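You operate a simulated robot arm through the tools that you are given. There is no shell and no other tool.

Carry out the task below with a simulated robot arm. There is one attempt and no reset: what you move stays moved.

JOB
Put things in order on the top of the rollers. At the end: the brown small clay block stands where the small white block stood; the silver line cylinder is on the beige saucer; the small white block stands where the beige tall prop stood; the beige tall prop from the top of the rollers is on the brown links carton; whatever was shut is shut again. Leave all else as you found it, and nothing knocked over.

The check looks at the end state, three seconds after you hand in, the way a careful person would. Anything else that was tipped, shoved, dropped, spilled or broken makes it a failure.

ROBOT AND FRAMES
A 6-joint arm with a two-finger parallel gripper, fixed in place. Base frame: the origin is at the foot of the arm, x ahead of it, y to its left, z up; the work surface is at about z = 0. Lengths are in m, angles in rad, forces in N, time in s.
With the tool pointing down near the work surface it reaches from about 0.14 to 0.58 m from the base axis. Its first joint turns from -1.152 to 1.152 rad. Payload 2.1 kg.
The TCP is the grasp point between the finger pads, 0.03 m short of the fingertips. In the tool frame z runs along the fingers and y along their closing line. The gripper opens to 0.094 m. The fingers are 0.028 m wide and 0.01 m thick; the gripper's body (0.05 by 0.096 m) begins 0.055 m behind the TCP.
Orientation is told as [roll, pitch, yaw] about the base's x, y, z axes, in that order, counted from this pose: with the fingers straight down and closing along the base's y, the tool's x points along the base's -x, its y along +y and its z along -z.

CONTROLS
- The arm moves only by the tool move_arm. Its arguments are lists of equal length, an entry for each row: "delta_pos": the shift along the base's x, y, z in units of 100 mm (1.0 is 100 mm), a list of three; "rot": the turn, a rotation vector about the base's x, y, z in units of 90 degrees (1.0 is 90 degrees), a list of three; "grip": the gripper command, from -1 (shut) to 1 (fully open), values between in proportion. In form: {"delta_pos": [[dx, dy, dz], ...], "rot": [[ax, ay, az], ...], "grip": [grip, ...]}. A call has 1 to 20 rows; each row is the pose to reach, as a shift and turn from the pose commanded when the call began. A call with a number of a shift or a turn outside -1 to 1 is refused whole. Each row takes 0.2 s and may step no farther than 0.05 m and 0.15 rad from the row before; otherwise, or with a gripper value out of range, the whole call is refused. A pose out of reach is approached as far as the arm can. The call stops where the force on the tool passes 40 N (or 10 N more than at its start, if that is more) or the arm is blocked; 0.2 s more then pass. The fingers move at their own pace (about 0.072 m/s each) and stop on an object; they squeeze with about 37 N. The grip force told is the motor's: it shows also when the fingers shut on nothing. Time passes only in rows, and 0.2 s behind the last, so rows that repeat a pose let the fingers close. The reply holds the time, the measured pose of the TCP, the force on the tool along the base axes, the opening and the grip force, in the units named above and with some noise, with the torque about the TCP (base axes, N m) and any sound that the robot's microphone picked up, and new pictures: "pictures" is both (left out), scene, wrist or none.
- Cameras (640 x 400 px; columns grow to the right, rows downward): "scene" is fixed at [0.0789, -0.3964, 0.4846]; the picture's right is [0.48, -0.88, 0.00], its down [-0.50, -0.28, -0.82] and it looks along [0.72, 0.39, -0.57] (base axes); focal length 214 px, centre (320, 200). "wrist" rides on the gripper at [0.076, 0.014, -0.103] in the tool frame; the picture's right is [-0.18, 0.98, 0.00], its down [-0.75, -0.14, -0.64] and it looks along [-0.63, -0.12, 0.77] (tool axes); focal length 243 px, centre (320, 200). There is no depth. A picture from a camera that has moved, and an enlarged one, comes with that camera's place and axes in the base frame and with its lens.
- enlarge(camera, box): a new picture of the part [left, top, right, bottom] of that camera's present view, enlarged. No time passes.
- sign_off(): hands the job in; it is judged then, once.

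Places have to be worked out from the pictures, the camera data and where the tool is seen. Open the gripper and draw the arm clear of the work before you hand the job in, unless the task says otherwise.

The tools are called after ">>>" by a JSON object that holds its "method" and its "body". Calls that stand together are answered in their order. move_arm: Moves the arm, as the interface text tells. Its arguments: {"type":"object","properties":{"delta_pos":{"type":"array","items":{"type":"array","items":{"type":"number"}}},"rot":{"type":"array","items":{"type":"array","items":{"type":"number"}}},"grip":{"type":"array","items":{"type":"number"}},"pictures":{"type":"string","enum":["both","scene","wrist","none"]}},"required":["delta_pos","rot","grip"]} The other tools are called the same way: enlarge (camera, box) takes an enlarged picture of a part of a camera's view; sign_off () hands the job in.

At the start:

```text
clock: 0.0
eef_pos: [0.3479, -0.0049, 0.3889]
ee_rot: [0.001, 0.001, 0.001]
force: [-0.5, -1.0, -0.1]
moment: [0.01, 0.0, 0.0]
width: 0.0937
grip_force: 0.0
```

scene: 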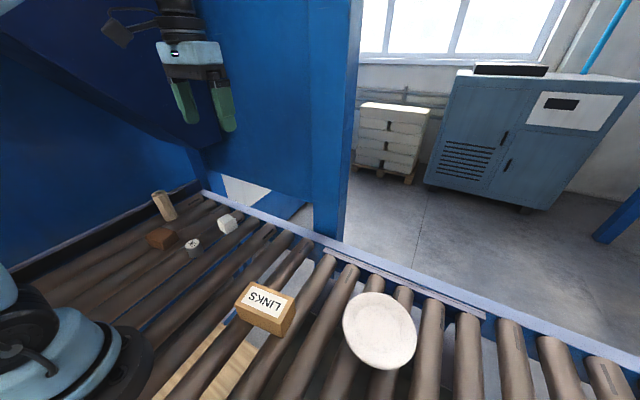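
wrist: 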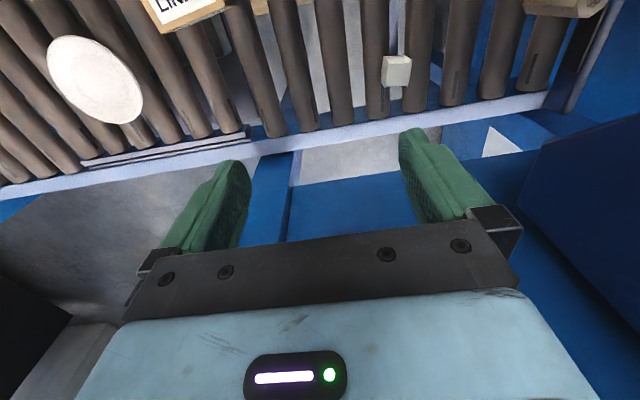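

I start by looking closely at the objects on the rollers from the scene camera.

>>> {"method": "enlarge", "body": {"camera": "scene", "box": [120, 170, 280, 270]}}

>>> {"method": "enlarge", "body": {"camera": "scene", "box": [210, 250, 450, 400]}}

>>> {"method": "enlarge", "body": {"camera": "wrist", "box": [320, 0, 640, 200]}}

```text
4.00 times, centred on (200, 220) of scene
camera zoom: at [0.0789, -0.3964, 0.4846], right [0.48, -0.88, 0.0], down [-0.5, -0.28, -0.82], along [0.72, 0.39, -0.57], focal length 858 px, centre (800, 120)
```

zoom: 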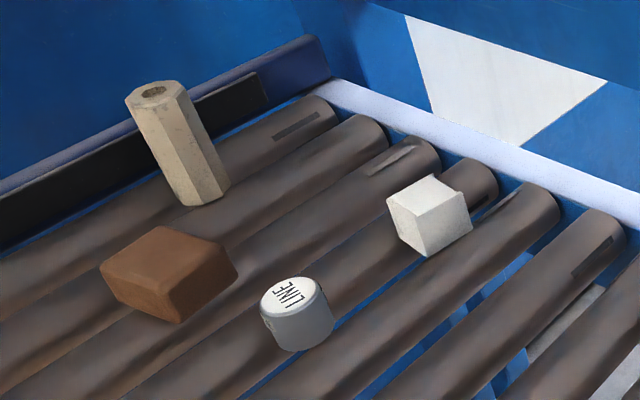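

```text
2.67 times, centred on (330, 325) of scene
camera zoom: at [0.0789, -0.3964, 0.4846], right [0.48, -0.88, 0.0], down [-0.5, -0.28, -0.82], along [0.72, 0.39, -0.57], focal length 572 px, centre (293, -133)
```

zoom: 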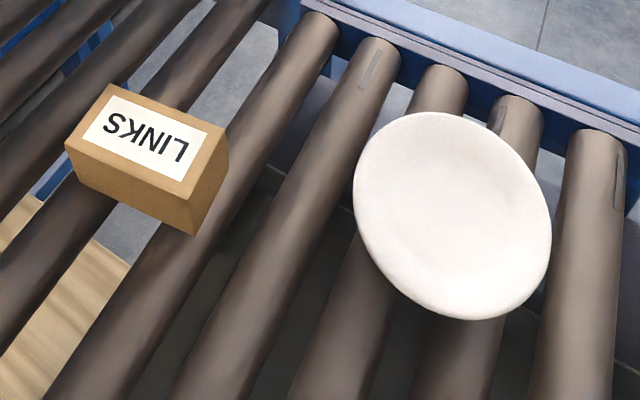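

```text
2.00 times, centred on (480, 100) of wrist
camera zoom: at [0.2712, 0.0077, 0.4924], right [0.18, 0.98, 0.0], down [0.75, -0.14, 0.64], along [0.63, -0.12, -0.77], focal length 485 px, centre (0, 400)
```

zoom: 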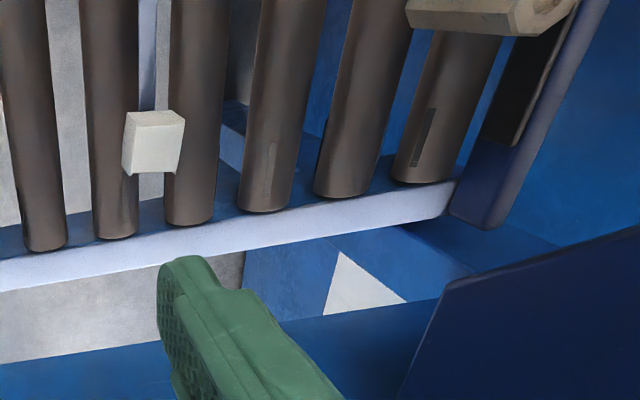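

The wide picture places the objects roughly at: prop (0.34, 0.35), clay block (0.26, 0.25), silver cylinder (0.27, 0.12), white block (0.39, 0.12), carton (0.24, -0.18) and saucer (0.32, -0.41). I move the arm left, staying high, so the wrist camera can confirm this.

>>> {"method": "move_arm", "body": {"delta_pos": [[-0.25, 0.33, -0.1], [-0.5, 0.66, -0.2], [-0.75, 1.0, -0.3]], "rot": [[0, 0, 0], [0, 0, 0], [0, 0, 0]], "grip": [1, 1, 1], "pictures": "none"}}

>>> {"method": "move_arm", "body": {"delta_pos": [[-0.1, 0.33, 0], [-0.2, 0.66, 0], [-0.3, 1.0, 0], [-0.3, 1.0, 0]], "rot": [[0, 0, 0], [0, 0, 0], [0, 0, 0], [0, 0, 0]], "grip": [1, 1, 1, 1]}}

```text
clock: 0.8
eef_pos: [0.2722, 0.0923, 0.3599]
ee_rot: [0.001, 0.0, 0.001]
force: [0.1, 0.4, -0.4]
moment: [0.01, 0.02, 0.0]
width: 0.0944
grip_force: 0.0
```

```text
clock: 1.8
eef_pos: [0.2409, 0.1934, 0.3584]
ee_rot: [-0.002, -0.002, 0.0]
force: [0.1, 0.9, -0.1]
moment: [-0.02, -0.04, 0.02]
width: 0.0941
grip_force: 0.0
camera wrist: at [0.1649, 0.2077, 0.4614], right [0.18, 0.98, 0.0], down [0.75, -0.14, 0.64], along [0.63, -0.12, -0.77], focal length 243 px, centre (320, 200)
```

scene: 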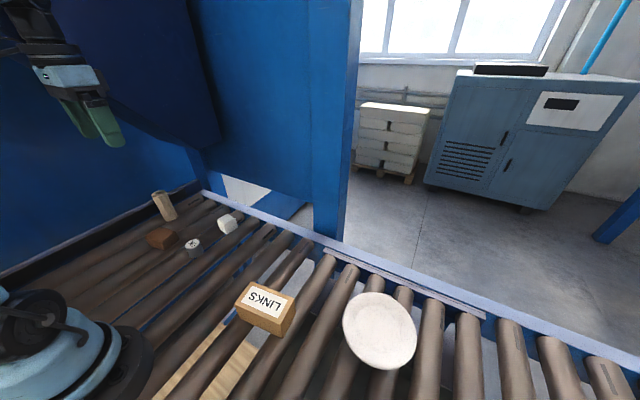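
wrist: 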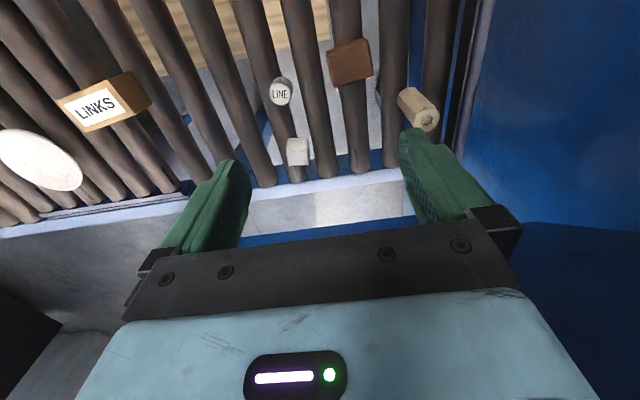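

All the objects are in the wrist view now, so I enlarge it to measure each one.

>>> {"method": "enlarge", "body": {"camera": "wrist", "box": [240, 20, 480, 170]}}

>>> {"method": "enlarge", "body": {"camera": "wrist", "box": [0, 40, 240, 220]}}

```text
2.67 times, centred on (360, 95) of wrist
camera zoom: at [0.1649, 0.2077, 0.4614], right [0.18, 0.98, 0.0], down [0.75, -0.14, 0.64], along [0.63, -0.12, -0.77], focal length 647 px, centre (213, 480)
```

zoom: 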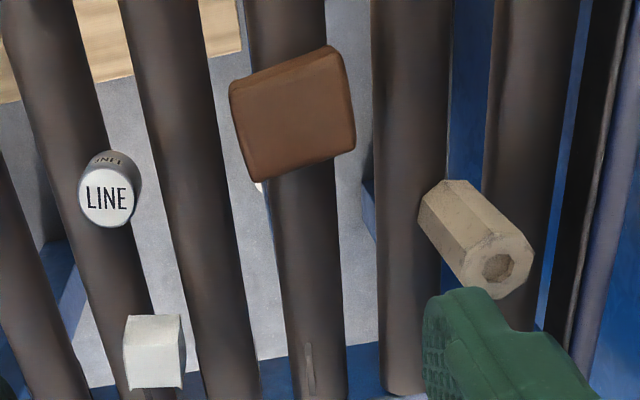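

```text
2.22 times, centred on (120, 130) of wrist
camera zoom: at [0.1649, 0.2077, 0.4614], right [0.18, 0.98, 0.0], down [0.75, -0.14, 0.64], along [0.63, -0.12, -0.77], focal length 539 px, centre (764, 356)
```

zoom: 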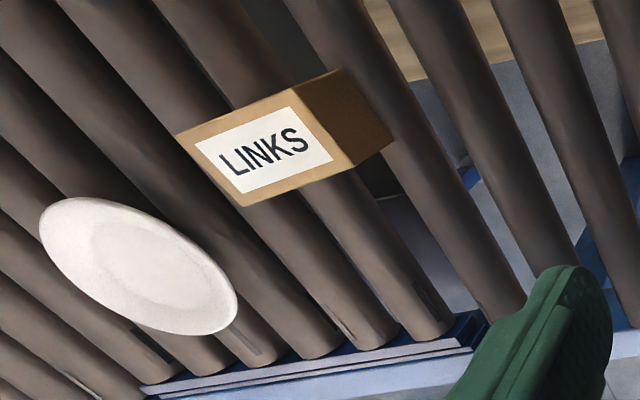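

Measurements from this view: prop at about (0.335, 0.343), about 0.10 tall and 0.044 wide. The carton's top is at about z 0.055, roughly 0.107 x 0.058, centred near (0.236, -0.182). I move closer to the prop and yaw 90° to see its hex faces, so I can close along x and stay clear of the side rail.

>>> {"method": "move_arm", "body": {"delta_pos": [[0.05, 0.09, -0.09], [0.11, 0.18, -0.17], [0.16, 0.27, -0.26], [0.22, 0.36, -0.35], [0.27, 0.45, -0.43], [0.33, 0.54, -0.52], [0.38, 0.63, -0.6], [0.44, 0.72, -0.69], [0.49, 0.81, -0.78], [0.55, 0.9, -0.86], [0.6, 0.98, -0.95], [0.6, 0.98, -0.95]], "rot": [[0, 0, 0.09], [0, 0, 0.18], [0, 0, 0.27], [0, 0, 0.36], [0, 0, 0.45], [0, 0, 0.54], [0, 0, 0.63], [0, 0, 0.72], [0, 0, 0.81], [0, 0, 0.9], [0, 0, 0.99], [0, 0, 0.99]], "grip": [1, 1, 1, 1, 1, 1, 1, 1, 1, 1, 1, 1]}}

```text
clock: 4.4
eef_pos: [0.3017, 0.2923, 0.2624]
ee_rot: [-0.001, 0.0, 1.554]
force: [-0.3, -0.8, 0.2]
moment: [0.02, -0.01, -0.01]
width: 0.094
grip_force: 0.1
camera wrist: at [0.2867, 0.2158, 0.366], right [-0.98, 0.2, 0.0], down [0.15, 0.75, 0.64], along [0.13, 0.63, -0.77], focal length 243 px, centre (320, 200)
```

scene: 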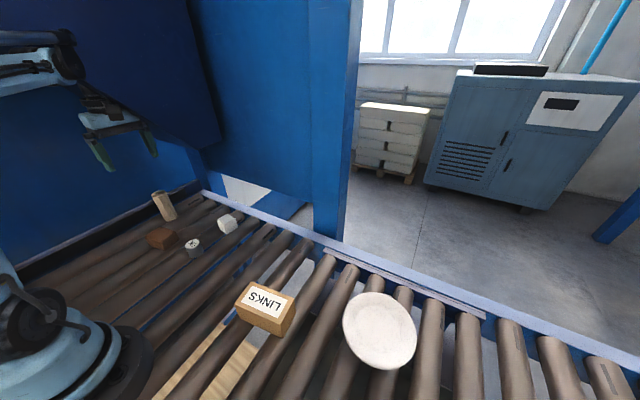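
wrist: 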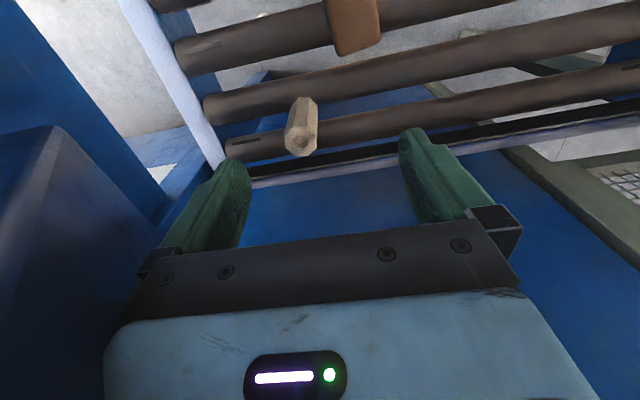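

>>> {"method": "enlarge", "body": {"camera": "wrist", "box": [250, 80, 350, 170]}}

>>> {"method": "enlarge", "body": {"camera": "wrist", "box": [150, 0, 470, 200]}}

```text
4.44 times, centred on (300, 125) of wrist
camera zoom: at [0.2867, 0.2158, 0.366], right [-0.98, 0.2, 0.0], down [0.15, 0.75, 0.64], along [0.13, 0.63, -0.77], focal length 1078 px, centre (409, 533)
```

zoom: 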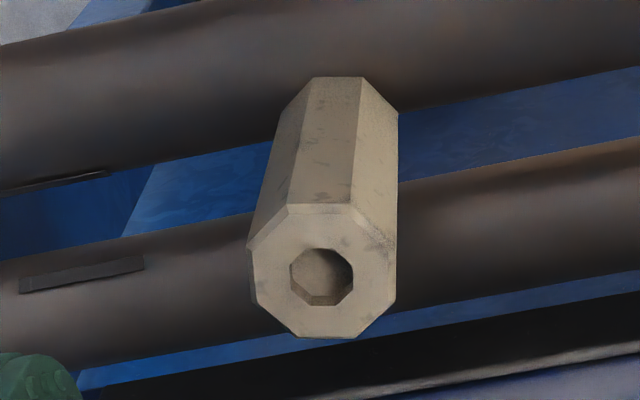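

```text
2.00 times, centred on (310, 100) of wrist
camera zoom: at [0.2867, 0.2158, 0.366], right [-0.98, 0.2, 0.0], down [0.15, 0.75, 0.64], along [0.13, 0.63, -0.77], focal length 485 px, centre (340, 400)
```

zoom: 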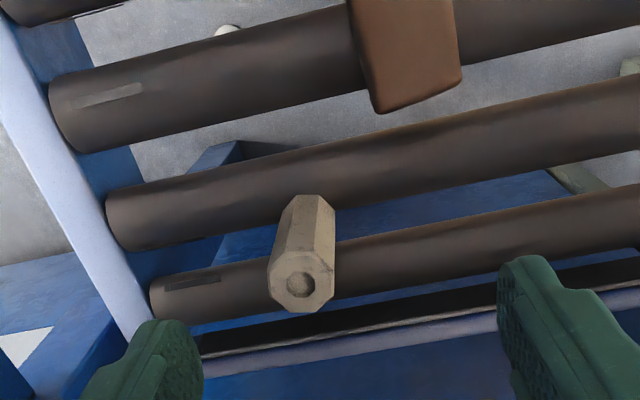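

The prop is octagonal, about 0.037 across its flats and 0.10 tall, centred near (0.3335, 0.339). Its flats line up with a yaw of about 1.39. I move above it and stop with the fingertips still higher than its top, then check.

>>> {"method": "move_arm", "body": {"delta_pos": [[0.16, 0.23, 0], [0.315, 0.465, 0], [0.315, 0.465, -0.3], [0.315, 0.465, -0.6], [0.315, 0.465, -0.9], [0.315, 0.465, -0.9]], "rot": [[0, 0, -0.05], [0, 0, -0.105], [0, 0, -0.105], [0, 0, -0.105], [0, 0, -0.105], [0, 0, -0.105]], "grip": [1, 1, 1, 1, 1, 1]}}

```text
clock: 5.8
eef_pos: [0.3347, 0.3376, 0.1754]
ee_rot: [0.001, 0.0, 1.391]
force: [0.0, 0.1, -0.7]
moment: [0.0, 0.0, 0.02]
width: 0.0939
grip_force: 0.0
camera wrist: at [0.3068, 0.2651, 0.2776], right [-0.93, 0.36, 0.0], down [0.27, 0.72, 0.64], along [0.23, 0.6, -0.77], focal length 243 px, centre (320, 200)
```

scene: 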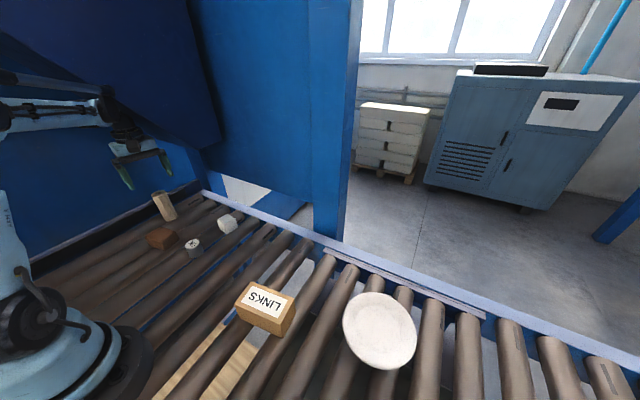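
wrist: 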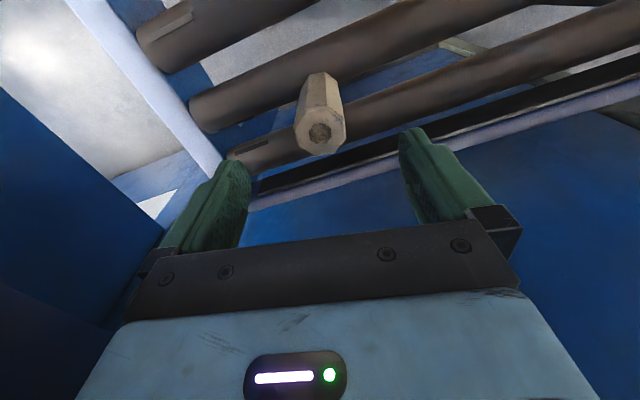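

>>> {"method": "enlarge", "body": {"camera": "wrist", "box": [270, 60, 370, 170]}}

```text
3.64 times, centred on (320, 115) of wrist
camera zoom: at [0.3068, 0.2651, 0.2776], right [-0.93, 0.36, 0.0], down [0.27, 0.72, 0.64], along [0.23, 0.6, -0.77], focal length 882 px, centre (320, 509)
```

zoom: 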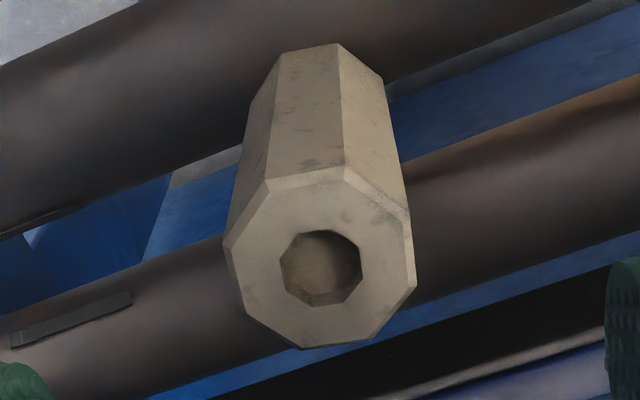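

The prop's flats are within about 1° of the fingers' closing line and it is centred under the TCP. I descend around it.

>>> {"method": "move_arm", "body": {"delta_pos": [[0, 0.005, -0.3], [0, 0.005, -0.6], [0, 0.005, -0.9], [0, 0.005, -0.9]], "rot": [[0, 0, 0], [0, 0, 0], [0, 0, 0], [0, 0, 0]], "grip": [1, 1, 1, 1], "pictures": "both"}}

```text
clock: 6.8
eef_pos: [0.336, 0.3385, 0.0822]
ee_rot: [-0.001, 0.0, 1.392]
force: [0.6, -0.5, -0.2]
moment: [0.0, 0.0, 0.04]
width: 0.0939
grip_force: 0.1
camera wrist: at [0.308, 0.2654, 0.1855], right [-0.93, 0.36, 0.0], down [0.27, 0.72, 0.64], along [0.23, 0.6, -0.77], focal length 243 px, centre (320, 200)
```

scene: 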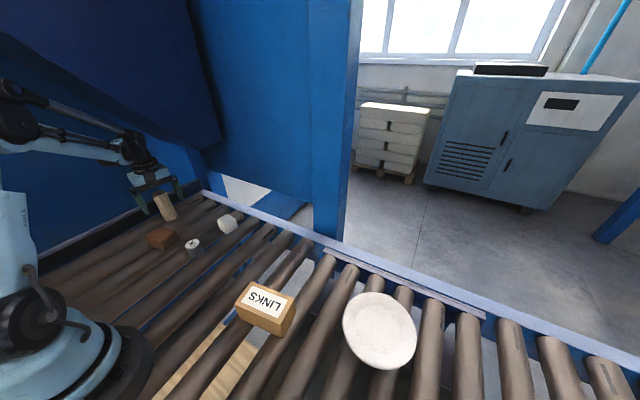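
wrist: 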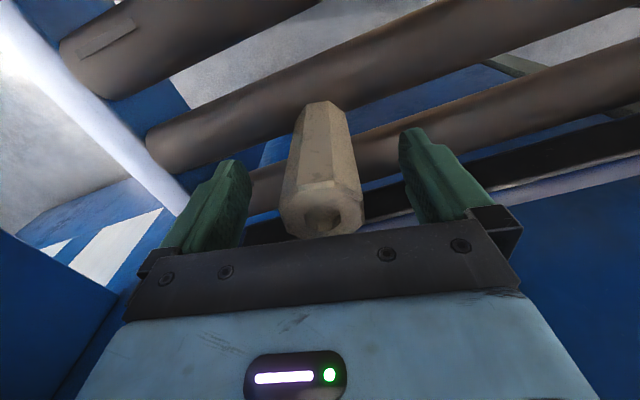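

Fingers straddle the prop properly. I lower another 2 cm so the pads grip mid-height, then close.

>>> {"method": "move_arm", "body": {"delta_pos": [[-0.015, -0.005, -0.11], [-0.015, -0.005, -0.21], [-0.015, -0.005, -0.21], [-0.015, -0.005, -0.21], [-0.015, -0.005, -0.21], [-0.015, -0.005, -0.21], [-0.015, -0.005, -0.21]], "rot": [[0, 0, 0], [0, 0, 0], [0, 0, 0], [0, 0, 0], [0, 0, 0], [0, 0, 0], [0, 0, 0]], "grip": [1, 1, 0, -1, -1, -1, -1]}}

```text
clock: 8.4
eef_pos: [0.3332, 0.3382, 0.0633]
ee_rot: [-0.001, 0.0, 1.391]
force: [0.0, -0.3, -1.0]
moment: [0.01, -0.02, 0.01]
width: 0.0401
grip_force: 36.8
camera wrist: at [0.3053, 0.2651, 0.1661], right [-0.93, 0.36, 0.0], down [0.27, 0.72, 0.64], along [0.23, 0.6, -0.77], focal length 243 px, centre (320, 200)
```

scene: 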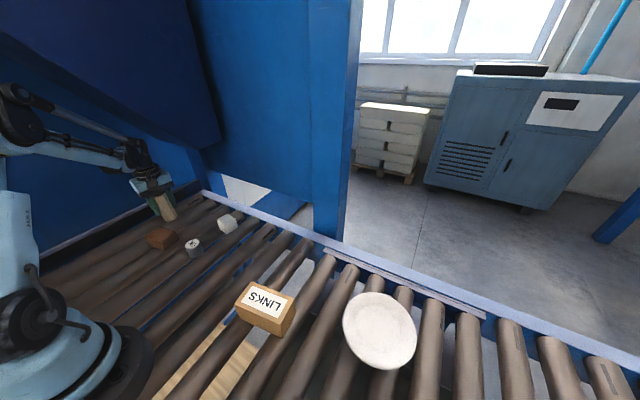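
wrist: 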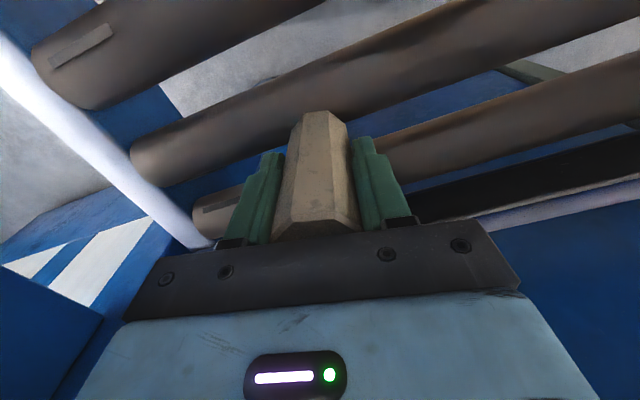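

The gripper holds the prop (width 0.040, 37 N). I record the prop's spot as (0.333, 0.338) with grip height about 0.062, then lift it straight up.

>>> {"method": "move_arm", "body": {"delta_pos": [[0, 0, 0.1], [0, 0, 0.3], [0, 0, 0.6], [0, 0, 1.0], [0, 0, 1.0]], "rot": [[0, 0, 0], [0, 0, 0], [0, 0, 0], [0, 0, 0], [0, 0, 0]], "grip": [-1, -1, -1, -1, -1], "pictures": "wrist"}}

>>> {"method": "move_arm", "body": {"delta_pos": [[-0.05, -0.1, 0.2], [-0.1, -0.25, 0.4], [-0.15, -0.4, 0.6], [-0.2, -0.55, 0.8], [-0.25, -0.7, 0.9], [-0.3, -0.85, 0.9], [-0.35, -1.0, 0.9]], "rot": [[0, 0, -0.08], [0, 0, -0.16], [0, 0, -0.24], [0, 0, -0.32], [0, 0, -0.4], [0, 0, -0.48], [0, 0, -0.56]], "grip": [-1, -1, -1, -1, -1, -1, -1], "pictures": "none"}}

```text
clock: 9.6
eef_pos: [0.333, 0.3398, 0.1646]
ee_rot: [-0.001, -0.001, 1.391]
force: [-0.3, 0.4, -1.4]
moment: [0.0, -0.01, 0.01]
width: 0.0399
grip_force: 36.7
camera wrist: at [0.3052, 0.2667, 0.2666], right [-0.93, 0.36, 0.0], down [0.27, 0.72, 0.64], along [0.23, 0.6, -0.77], focal length 243 px, centre (320, 200)
```

wrist: 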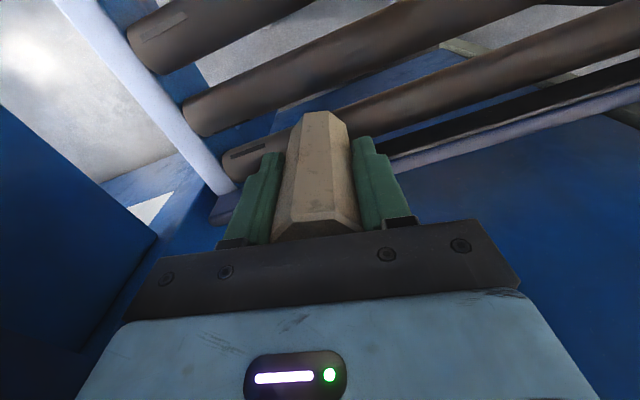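

```text
clock: 11.2
eef_pos: [0.2978, 0.2384, 0.2544]
ee_rot: [0.001, 0.001, 0.508]
force: [-0.5, -0.5, -3.3]
moment: [-0.01, 0.0, -0.01]
width: 0.0401
grip_force: 37.0
```

The prop is held firmly and clear of everything. I carry it across to the right towards the carton and turn the yaw back to 0.

>>> {"method": "move_arm", "body": {"delta_pos": [[0, -0.25, 0], [0, -0.5, 0], [0, -0.75, 0], [0, -1.0, 0]], "rot": [[0, 0, -0.08], [0, 0, -0.16], [0, 0, -0.24], [0, 0, -0.32]], "grip": [-1, -1, -1, -1], "pictures": "none"}}

>>> {"method": "move_arm", "body": {"delta_pos": [[-0.05, -0.33, 0], [-0.1, -0.66, 0], [-0.15, -1.0, 0]], "rot": [[0, 0, 0], [0, 0, 0], [0, 0, 0]], "grip": [-1, -1, -1], "pictures": "none"}}

>>> {"method": "move_arm", "body": {"delta_pos": [[-0.08, -0.33, 0], [-0.16, -0.66, 0], [-0.25, -1.0, 0], [-0.25, -1.0, 0]], "rot": [[0, 0, 0], [0, 0, 0], [0, 0, 0], [0, 0, 0]], "grip": [-1, -1, -1, -1]}}

```text
clock: 12.2
eef_pos: [0.297, 0.1369, 0.253]
ee_rot: [0.001, -0.001, 0.005]
force: [-0.3, 0.4, -3.2]
moment: [-0.03, 0.01, -0.04]
width: 0.0402
grip_force: 36.9
```

```text
clock: 13.0
eef_pos: [0.2835, 0.0377, 0.2546]
ee_rot: [-0.002, 0.001, 0.008]
force: [0.2, 0.1, -1.7]
moment: [-0.01, 0.02, 0.03]
width: 0.04
grip_force: 36.7
```

```text
clock: 14.0
eef_pos: [0.2583, -0.0607, 0.257]
ee_rot: [0.001, 0.001, 0.009]
force: [0.6, 0.1, -3.2]
moment: [0.02, -0.02, -0.02]
width: 0.0402
grip_force: 37.1
camera wrist: at [0.182, -0.0481, 0.3582], right [0.18, 0.98, 0.0], down [0.75, -0.14, 0.64], along [0.63, -0.11, -0.77], focal length 243 px, centre (320, 200)
```

scene: 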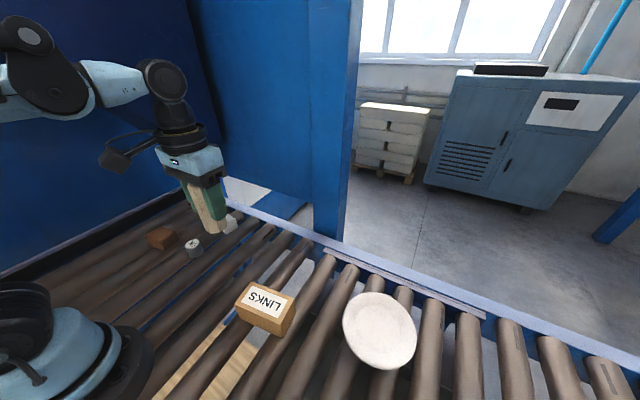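
wrist: 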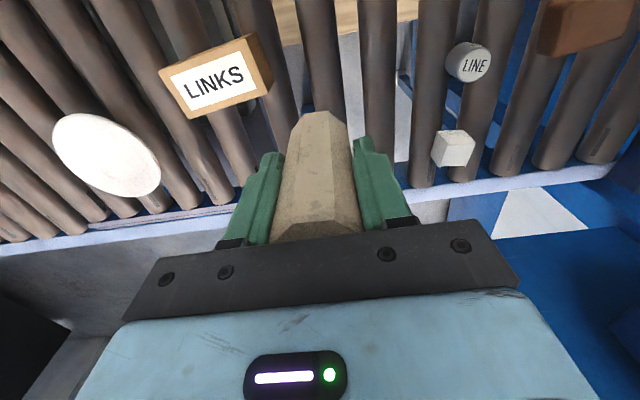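

>>> {"method": "enlarge", "body": {"camera": "wrist", "box": [140, 20, 300, 120]}}

>>> {"method": "enlarge", "body": {"camera": "wrist", "box": [400, 0, 640, 190]}}

>>> {"method": "enlarge", "body": {"camera": "scene", "box": [220, 270, 320, 350]}}

```text
4.00 times, centred on (220, 70) of wrist
camera zoom: at [0.182, -0.0481, 0.3582], right [0.18, 0.98, 0.0], down [0.75, -0.14, 0.64], along [0.63, -0.11, -0.77], focal length 970 px, centre (720, 720)
```

zoom: 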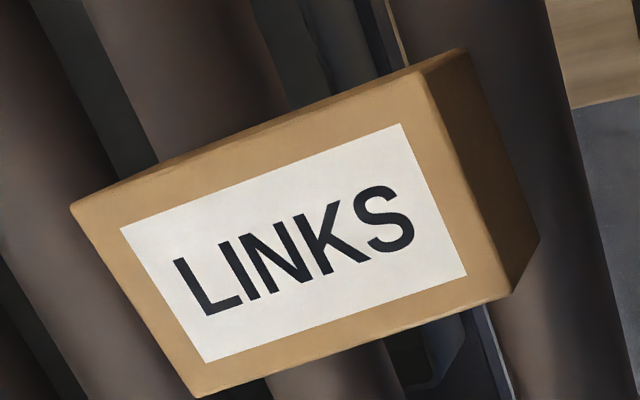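

```text
2.11 times, centred on (520, 95) of wrist
camera zoom: at [0.182, -0.0481, 0.3582], right [0.18, 0.98, 0.0], down [0.75, -0.14, 0.64], along [0.63, -0.11, -0.77], focal length 511 px, centre (-101, 421)
```

zoom: 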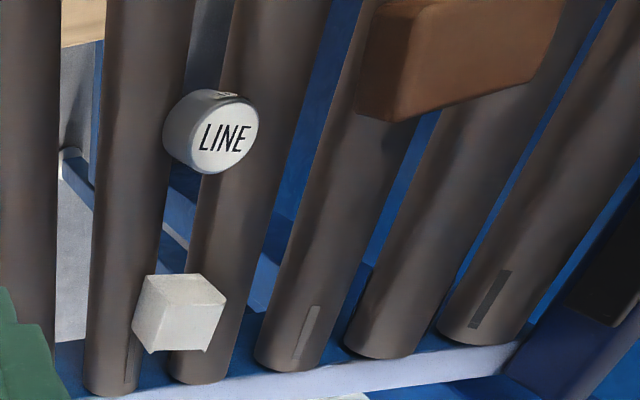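

```text
5.00 times, centred on (270, 310) of scene
camera zoom: at [0.0789, -0.3964, 0.4846], right [0.48, -0.88, 0.0], down [-0.5, -0.28, -0.82], along [0.72, 0.39, -0.57], focal length 1072 px, centre (570, -350)
```

zoom: 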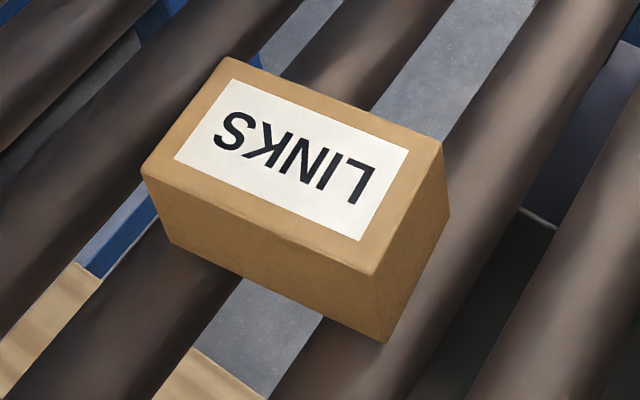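

The carton is confirmed from both cameras: top at z ≈ 0.058, centre (0.2355, -0.181). I move the prop over it while staying high.

>>> {"method": "move_arm", "body": {"delta_pos": [[-0.06, -0.33, 0], [-0.12, -0.66, 0], [-0.225, -1.0, 0]], "rot": [[0, 0, 0], [0, 0, 0], [0, 0, 0]], "grip": [-1, -1, -1], "pictures": "none"}}

>>> {"method": "move_arm", "body": {"delta_pos": [[0, -0.105, 0], [0, -0.205, 0], [0, -0.205, -0.3], [0, -0.205, -0.6], [0, -0.205, -0.9], [0, -0.205, -1.0], [0, -0.205, -1.0]], "rot": [[0, 0, 0], [0, 0, 0], [0, 0, 0], [0, 0, 0], [0, 0, 0], [0, 0, 0], [0, 0, 0]], "grip": [-1, -1, -1, -1, -1, -1, -1]}}

```text
clock: 14.8
eef_pos: [0.2367, -0.1585, 0.253]
ee_rot: [0.0, 0.0, 0.009]
force: [0.0, -0.4, -2.5]
moment: [-0.01, -0.01, 0.01]
width: 0.0405
grip_force: 37.1
```

```text
clock: 16.4
eef_pos: [0.2347, -0.1815, 0.1523]
ee_rot: [0.0, 0.0, 0.007]
force: [-0.6, -0.4, -3.2]
moment: [0.0, 0.0, -0.01]
width: 0.0402
grip_force: 37.0
camera wrist: at [0.1586, -0.1684, 0.2561], right [0.18, 0.98, 0.0], down [0.75, -0.14, 0.64], along [0.63, -0.11, -0.77], focal length 243 px, centre (320, 200)
```

scene: 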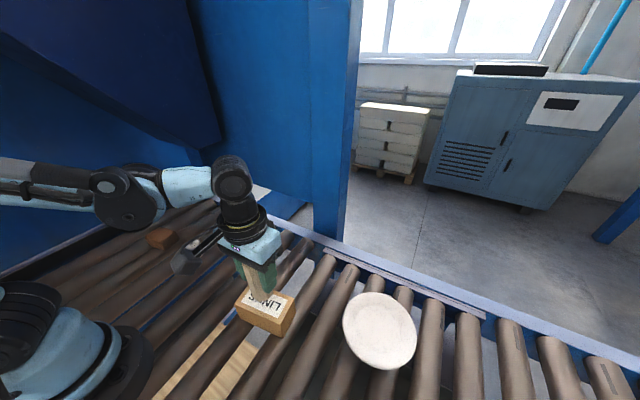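
wrist: 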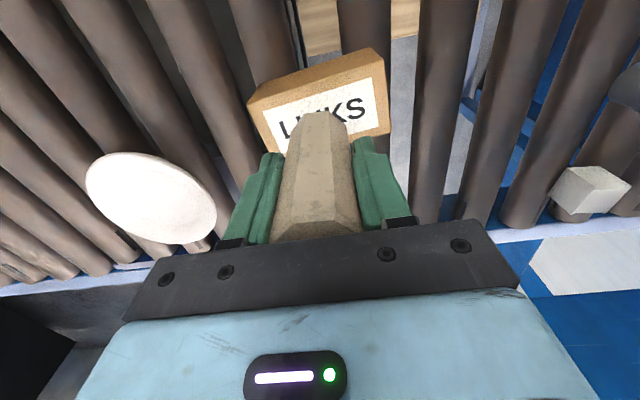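

>>> {"method": "enlarge", "body": {"camera": "wrist", "box": [230, 30, 410, 170]}}

>>> {"method": "enlarge", "body": {"camera": "scene", "box": [210, 220, 330, 350]}}

```text
2.86 times, centred on (320, 100) of wrist
camera zoom: at [0.1586, -0.1684, 0.2561], right [0.18, 0.98, 0.0], down [0.75, -0.14, 0.64], along [0.63, -0.11, -0.77], focal length 693 px, centre (320, 486)
```

zoom: 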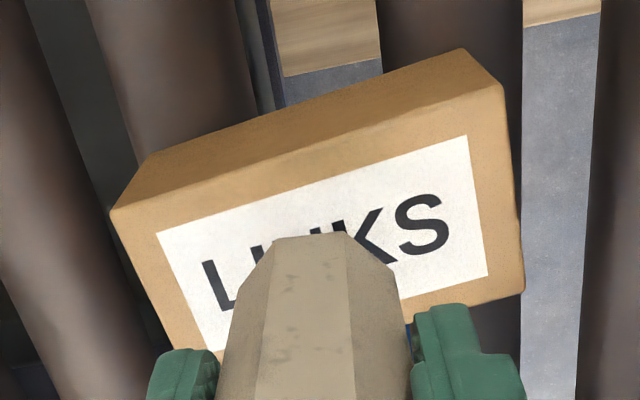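

```text
3.08 times, centred on (270, 285) of scene
camera zoom: at [0.0789, -0.3964, 0.4846], right [0.48, -0.88, 0.0], down [-0.5, -0.28, -0.82], along [0.72, 0.39, -0.57], focal length 660 px, centre (474, -62)
```

zoom: 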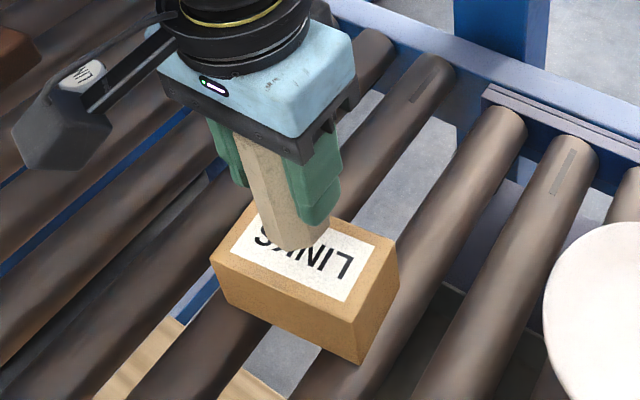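

The prop is centred over the carton with its base about 3 cm above the lid. I lower it slowly and watch the force.

>>> {"method": "move_arm", "body": {"delta_pos": [[0.005, 0, -0.12], [0.005, 0, -0.22], [0.005, 0, -0.26], [0.005, 0, -0.28], [0.005, 0, -0.28]], "rot": [[0, 0, 0], [0, 0, 0], [0, 0, 0], [0, 0, 0], [0, 0, 0]], "grip": [-1, -1, -1, -1, -1], "pictures": "scene"}}

>>> {"method": "enlarge", "body": {"camera": "scene", "box": [210, 220, 330, 350]}}

```text
clock: 17.6
eef_pos: [0.234, -0.1816, 0.1263]
ee_rot: [0.0, 0.001, 0.009]
force: [-0.1, 0.0, -3.0]
moment: [0.01, -0.01, 0.01]
width: 0.0404
grip_force: 37.3
```

scene: 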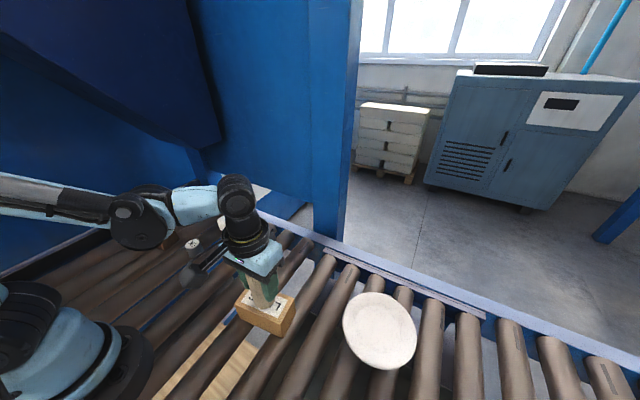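

```text
3.08 times, centred on (270, 285) of scene
camera zoom: at [0.0789, -0.3964, 0.4846], right [0.48, -0.88, 0.0], down [-0.5, -0.28, -0.82], along [0.72, 0.39, -0.57], focal length 660 px, centre (474, -62)
```

zoom: 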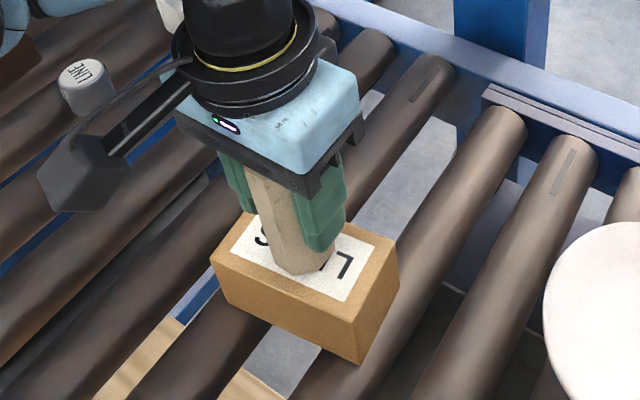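

>>> {"method": "enlarge", "body": {"camera": "scene", "box": [235, 275, 305, 345]}}

>>> {"method": "enlarge", "body": {"camera": "wrist", "box": [230, 30, 410, 170]}}

```text
5.71 times, centred on (270, 310) of scene
camera zoom: at [0.0789, -0.3964, 0.4846], right [0.48, -0.88, 0.0], down [-0.5, -0.28, -0.82], along [0.72, 0.39, -0.57], focal length 1226 px, centre (606, -429)
```

zoom: 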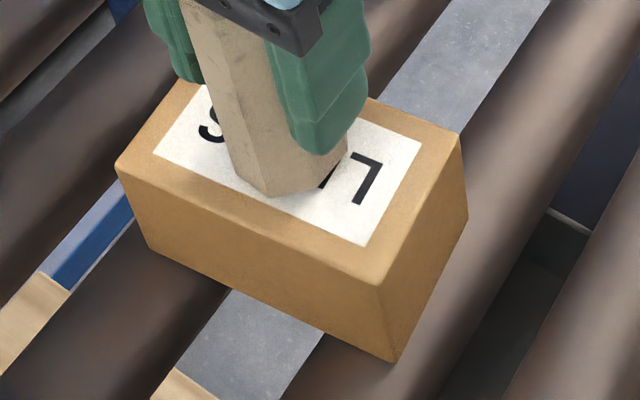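

```text
2.86 times, centred on (320, 100) of wrist
camera zoom: at [0.1583, -0.1685, 0.2286], right [0.18, 0.98, 0.0], down [0.75, -0.14, 0.64], along [0.63, -0.11, -0.77], focal length 693 px, centre (320, 486)
```

zoom: 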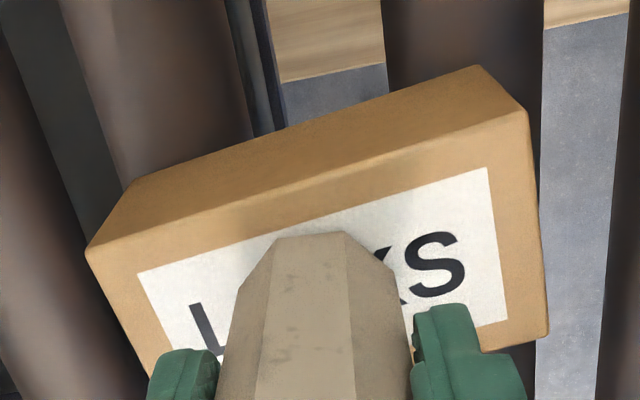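

The prop sits well within the lid, with about 11 mm of margin on the near side. I nudge it 2 mm nearer the centre and go down in millimetre steps until it touches.

>>> {"method": "move_arm", "body": {"delta_pos": [[-0.02, 0, 0], [-0.02, 0, -0.015], [-0.02, 0, -0.03], [-0.02, 0, -0.03]], "rot": [[0, 0, 0], [0, 0, 0], [0, 0, 0], [0, 0, 0]], "grip": [-1, -1, -1, -1], "pictures": "none"}}

>>> {"method": "move_arm", "body": {"delta_pos": [[0, 0, -0.01], [0, 0, -0.01], [0, 0, -0.01]], "rot": [[0, 0, 0], [0, 0, 0], [0, 0, 0]], "grip": [-1, -1, -1], "pictures": "none"}}

```text
clock: 18.6
eef_pos: [0.2336, -0.182, 0.1221]
ee_rot: [-0.001, 0.001, 0.01]
force: [-1.8, 1.2, 21.9]
moment: [0.1, 0.44, 0.0]
width: 0.0403
grip_force: 36.9
```

```text
clock: 19.4
eef_pos: [0.2338, -0.1825, 0.1209]
ee_rot: [-0.001, -0.001, 0.008]
force: [4.8, -0.9, 29.5]
moment: [-0.1, -0.37, 0.0]
width: 0.0403
grip_force: 37.5
```

Contact confirmed: about 29 N upward. I ease up 1.5 mm to take off the pressure before opening.

>>> {"method": "move_arm", "body": {"delta_pos": [[0, 0, 0.012], [0, 0, 0.012], [0, 0, 0.012]], "rot": [[0, 0, 0], [0, 0, 0], [0, 0, 0]], "grip": [-1, -1, -1], "pictures": "none"}}

```text
clock: 20.2
eef_pos: [0.2325, -0.1817, 0.1224]
ee_rot: [0.0, 0.001, 0.008]
force: [0.6, -0.5, -2.3]
moment: [0.04, -0.03, 0.04]
width: 0.0402
grip_force: 37.3
```

The force is back to just the prop's weight, so it is hovering within a millimetre of the lid. I lower half a millimetre and open the fingers gradually.

>>> {"method": "move_arm", "body": {"delta_pos": [[0, 0, -0.006], [0, 0, -0.006], [0, 0, -0.006], [0, 0, -0.006], [0, 0, -0.006], [0, 0, -0.006]], "rot": [[0, 0, 0], [0, 0, 0], [0, 0, 0], [0, 0, 0], [0, 0, 0], [0, 0, 0]], "grip": [-1, -0.1, 0.3, 0.7, 1, 1]}}

```text
clock: 21.6
eef_pos: [0.2336, -0.1825, 0.1224]
ee_rot: [-0.002, 0.001, 0.008]
force: [-0.4, 0.1, -0.3]
moment: [0.0, -0.03, -0.01]
width: 0.0939
grip_force: 0.1
camera wrist: at [0.1567, -0.1687, 0.2248], right [0.18, 0.98, 0.0], down [0.75, -0.14, 0.64], along [0.63, -0.11, -0.77], focal length 243 px, centre (320, 200)
```

scene: 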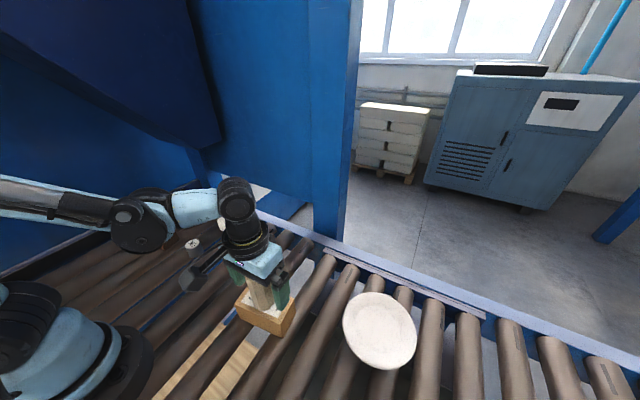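
wrist: 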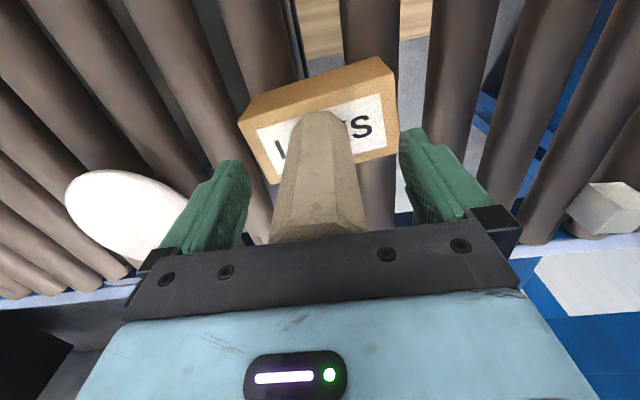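

The prop stands free on the carton. I raise the gripper straight up, clear of it.

>>> {"method": "move_arm", "body": {"delta_pos": [[0, 0, 0.2], [0, 0, 0.5], [0, 0, 0.8], [0, 0, 1.0]], "rot": [[0, 0, 0], [0, 0, 0], [0, 0, 0], [0, 0, 0]], "grip": [1, 1, 1, 1], "pictures": "none"}}

>>> {"method": "move_arm", "body": {"delta_pos": [[0.05, 0.2, 0.2], [0.1, 0.5, 0.3], [0.2, 0.8, 0.3], [0.25, 1.0, 0.3], [0.25, 1.0, 0.3]], "rot": [[0, 0, 0], [0, 0, 0], [0, 0, 0], [0, 0, 0], [0, 0, 0]], "grip": [1, 1, 1, 1, 1]}}

>>> {"method": "enlarge", "body": {"camera": "scene", "box": [210, 220, 330, 350]}}

```text
clock: 22.6
eef_pos: [0.2339, -0.1821, 0.2214]
ee_rot: [0.0, 0.001, 0.007]
force: [0.1, -0.9, -0.5]
moment: [0.02, 0.0, 0.02]
width: 0.0938
grip_force: 0.0
```

```text
clock: 23.8
eef_pos: [0.2579, -0.0824, 0.2527]
ee_rot: [0.001, -0.001, 0.008]
force: [0.4, -0.4, -1.1]
moment: [0.01, -0.02, 0.01]
width: 0.094
grip_force: 0.0
camera wrist: at [0.1819, -0.0698, 0.3557], right [0.18, 0.98, 0.0], down [0.75, -0.14, 0.64], along [0.63, -0.11, -0.77], focal length 243 px, centre (320, 200)
```

scene: 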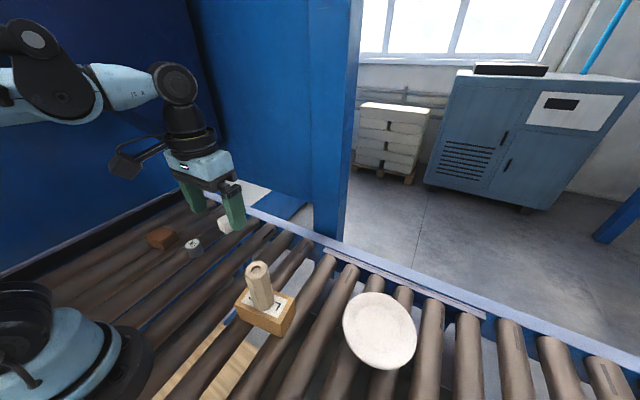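
wrist: 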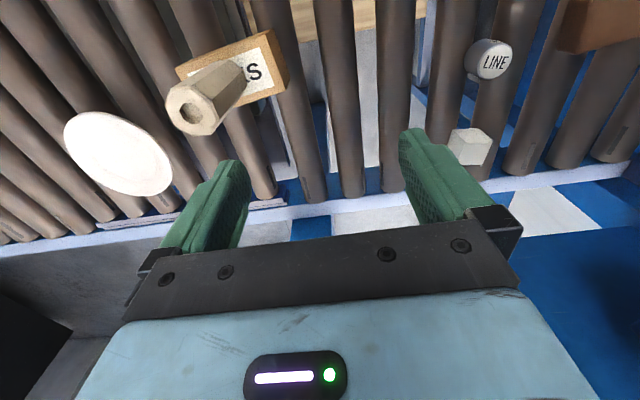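

```text
3.08 times, centred on (270, 285) of scene
camera zoom: at [0.0789, -0.3964, 0.4846], right [0.48, -0.88, 0.0], down [-0.5, -0.28, -0.82], along [0.72, 0.39, -0.57], focal length 660 px, centre (474, -62)
```

zoom: 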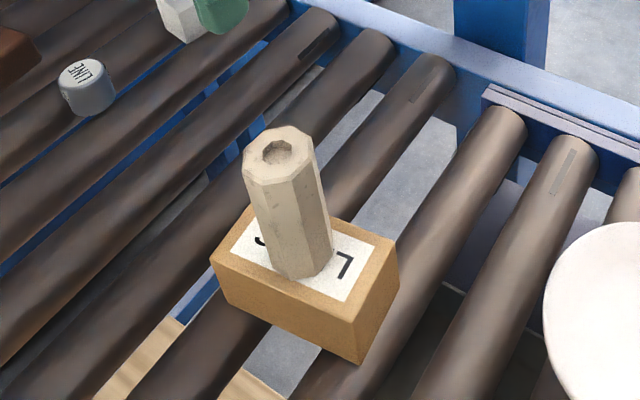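

The prop is upright and centred on the carton. Next is the white block, which I approach for a close view.

>>> {"method": "move_arm", "body": {"delta_pos": [[0.2, 0.33, 0], [0.4, 0.66, 0], [0.6, 1.0, 0]], "rot": [[0, 0, 0], [0, 0, 0], [0, 0, 0]], "grip": [1, 1, 1], "pictures": "none"}}

>>> {"method": "move_arm", "body": {"delta_pos": [[0.1, 0.3, -0.15], [0.2, 0.6, -0.3], [0.3, 0.9, -0.45], [0.4, 0.95, -0.6], [0.4, 0.95, -0.6]], "rot": [[0, 0, 0], [0, 0, 0], [0, 0, 0], [0, 0, 0], [0, 0, 0]], "grip": [1, 1, 1, 1, 1]}}

>>> {"method": "enlarge", "body": {"camera": "wrist", "box": [250, 30, 400, 170]}}

>>> {"method": "enlarge", "body": {"camera": "scene", "box": [140, 180, 250, 270]}}

```text
clock: 24.6
eef_pos: [0.3185, 0.019, 0.2535]
ee_rot: [0.0, 0.0, 0.007]
force: [0.9, 0.4, -0.1]
moment: [0.0, 0.01, 0.02]
width: 0.094
grip_force: 0.1
```

```text
clock: 25.8
eef_pos: [0.358, 0.114, 0.1918]
ee_rot: [0.0, 0.001, 0.006]
force: [0.8, 0.3, -0.5]
moment: [-0.02, -0.01, -0.01]
width: 0.0939
grip_force: 0.1
camera wrist: at [0.2816, 0.1269, 0.2946], right [0.18, 0.98, 0.0], down [0.75, -0.14, 0.64], along [0.63, -0.11, -0.77], focal length 243 px, centre (320, 200)
```

scene: 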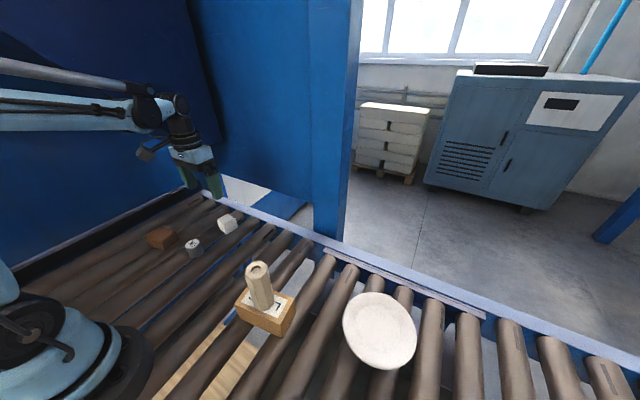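
wrist: 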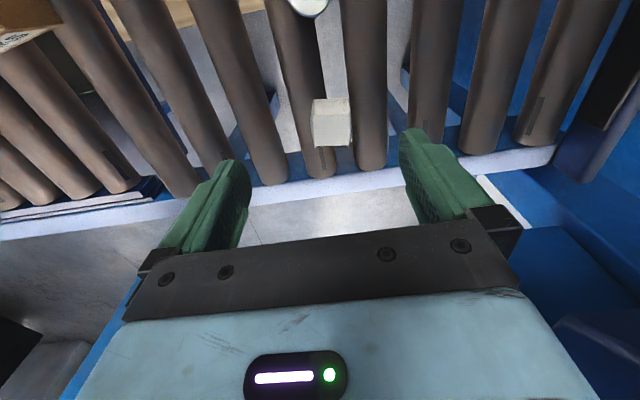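

```text
2.86 times, centred on (325, 100) of wrist
camera zoom: at [0.2816, 0.1269, 0.2946], right [0.18, 0.98, 0.0], down [0.75, -0.14, 0.64], along [0.63, -0.11, -0.77], focal length 693 px, centre (306, 486)
```

zoom: 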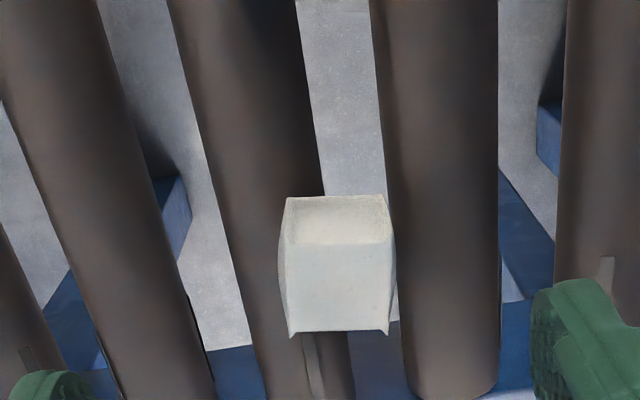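

```text
4.44 times, centred on (195, 225) of scene
camera zoom: at [0.0789, -0.3964, 0.4846], right [0.48, -0.88, 0.0], down [-0.5, -0.28, -0.82], along [0.72, 0.39, -0.57], focal length 953 px, centre (876, 89)
```

zoom: 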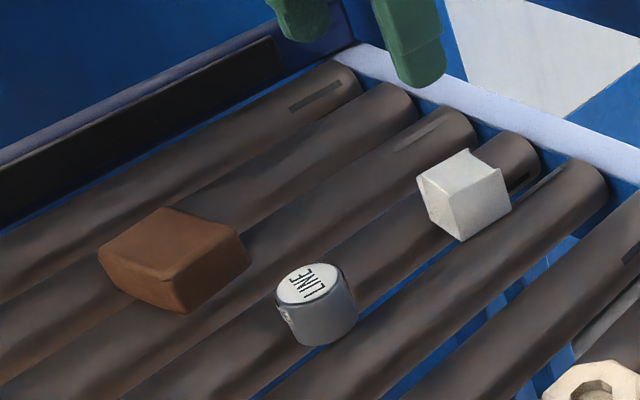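

The white block is a cube of about 0.04 centred near (0.393, 0.120), with its edges turned about -9°. I line up over it with a yaw of about -0.16 and stop with the fingertips above its top.

>>> {"method": "move_arm", "body": {"delta_pos": [[0.17, 0.03, 0], [0.34, 0.06, 0], [0.34, 0.06, -0.3], [0.34, 0.06, -0.6], [0.34, 0.06, -0.85], [0.34, 0.06, -0.85]], "rot": [[0, 0, -0.05], [0, 0, -0.106], [0, 0, -0.106], [0, 0, -0.106], [0, 0, -0.106], [0, 0, -0.106]], "grip": [1, 1, 1, 1, 1, 1]}}

>>> {"method": "enlarge", "body": {"camera": "wrist", "box": [220, 60, 420, 200]}}

```text
clock: 27.2
eef_pos: [0.3926, 0.1177, 0.1083]
ee_rot: [0.0, 0.0, -0.159]
force: [-0.3, 0.2, -0.3]
moment: [0.01, 0.02, 0.03]
width: 0.094
grip_force: 0.1
camera wrist: at [0.3194, 0.1442, 0.2116], right [0.34, 0.94, 0.0], down [0.72, -0.26, 0.64], along [0.6, -0.22, -0.77], focal length 243 px, centre (320, 200)
```

scene: 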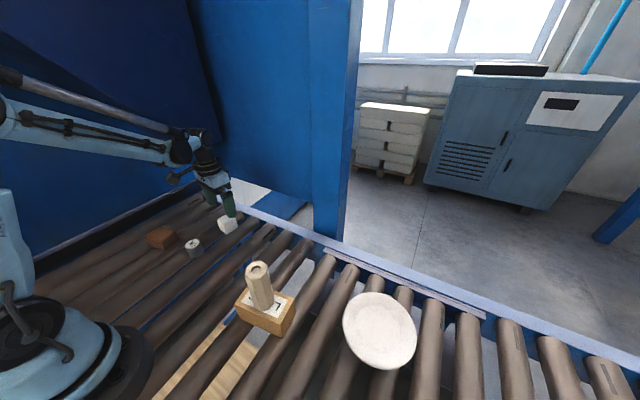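
wrist: 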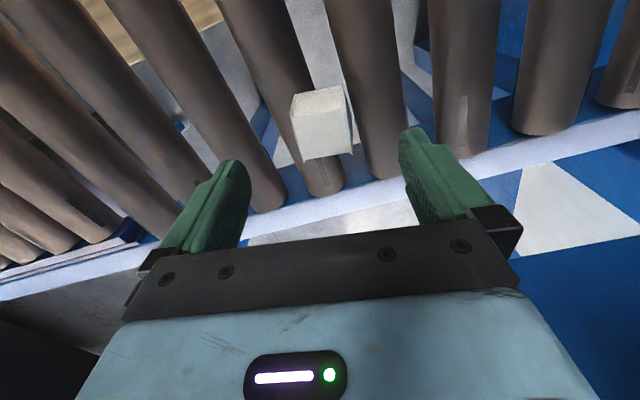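

```text
2.86 times, centred on (320, 130) of wrist
camera zoom: at [0.3194, 0.1442, 0.2116], right [0.34, 0.94, 0.0], down [0.72, -0.26, 0.64], along [0.6, -0.22, -0.77], focal length 693 px, centre (320, 400)
```

zoom: 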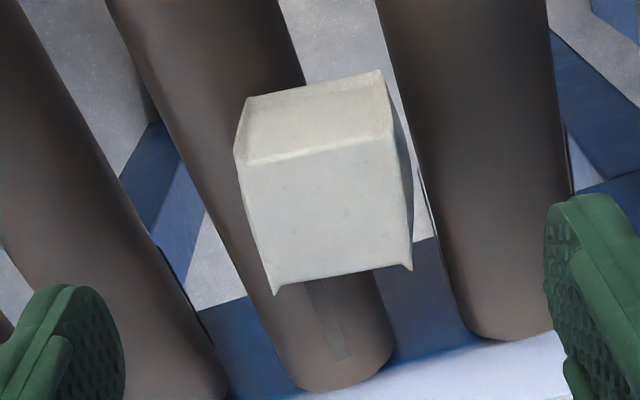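

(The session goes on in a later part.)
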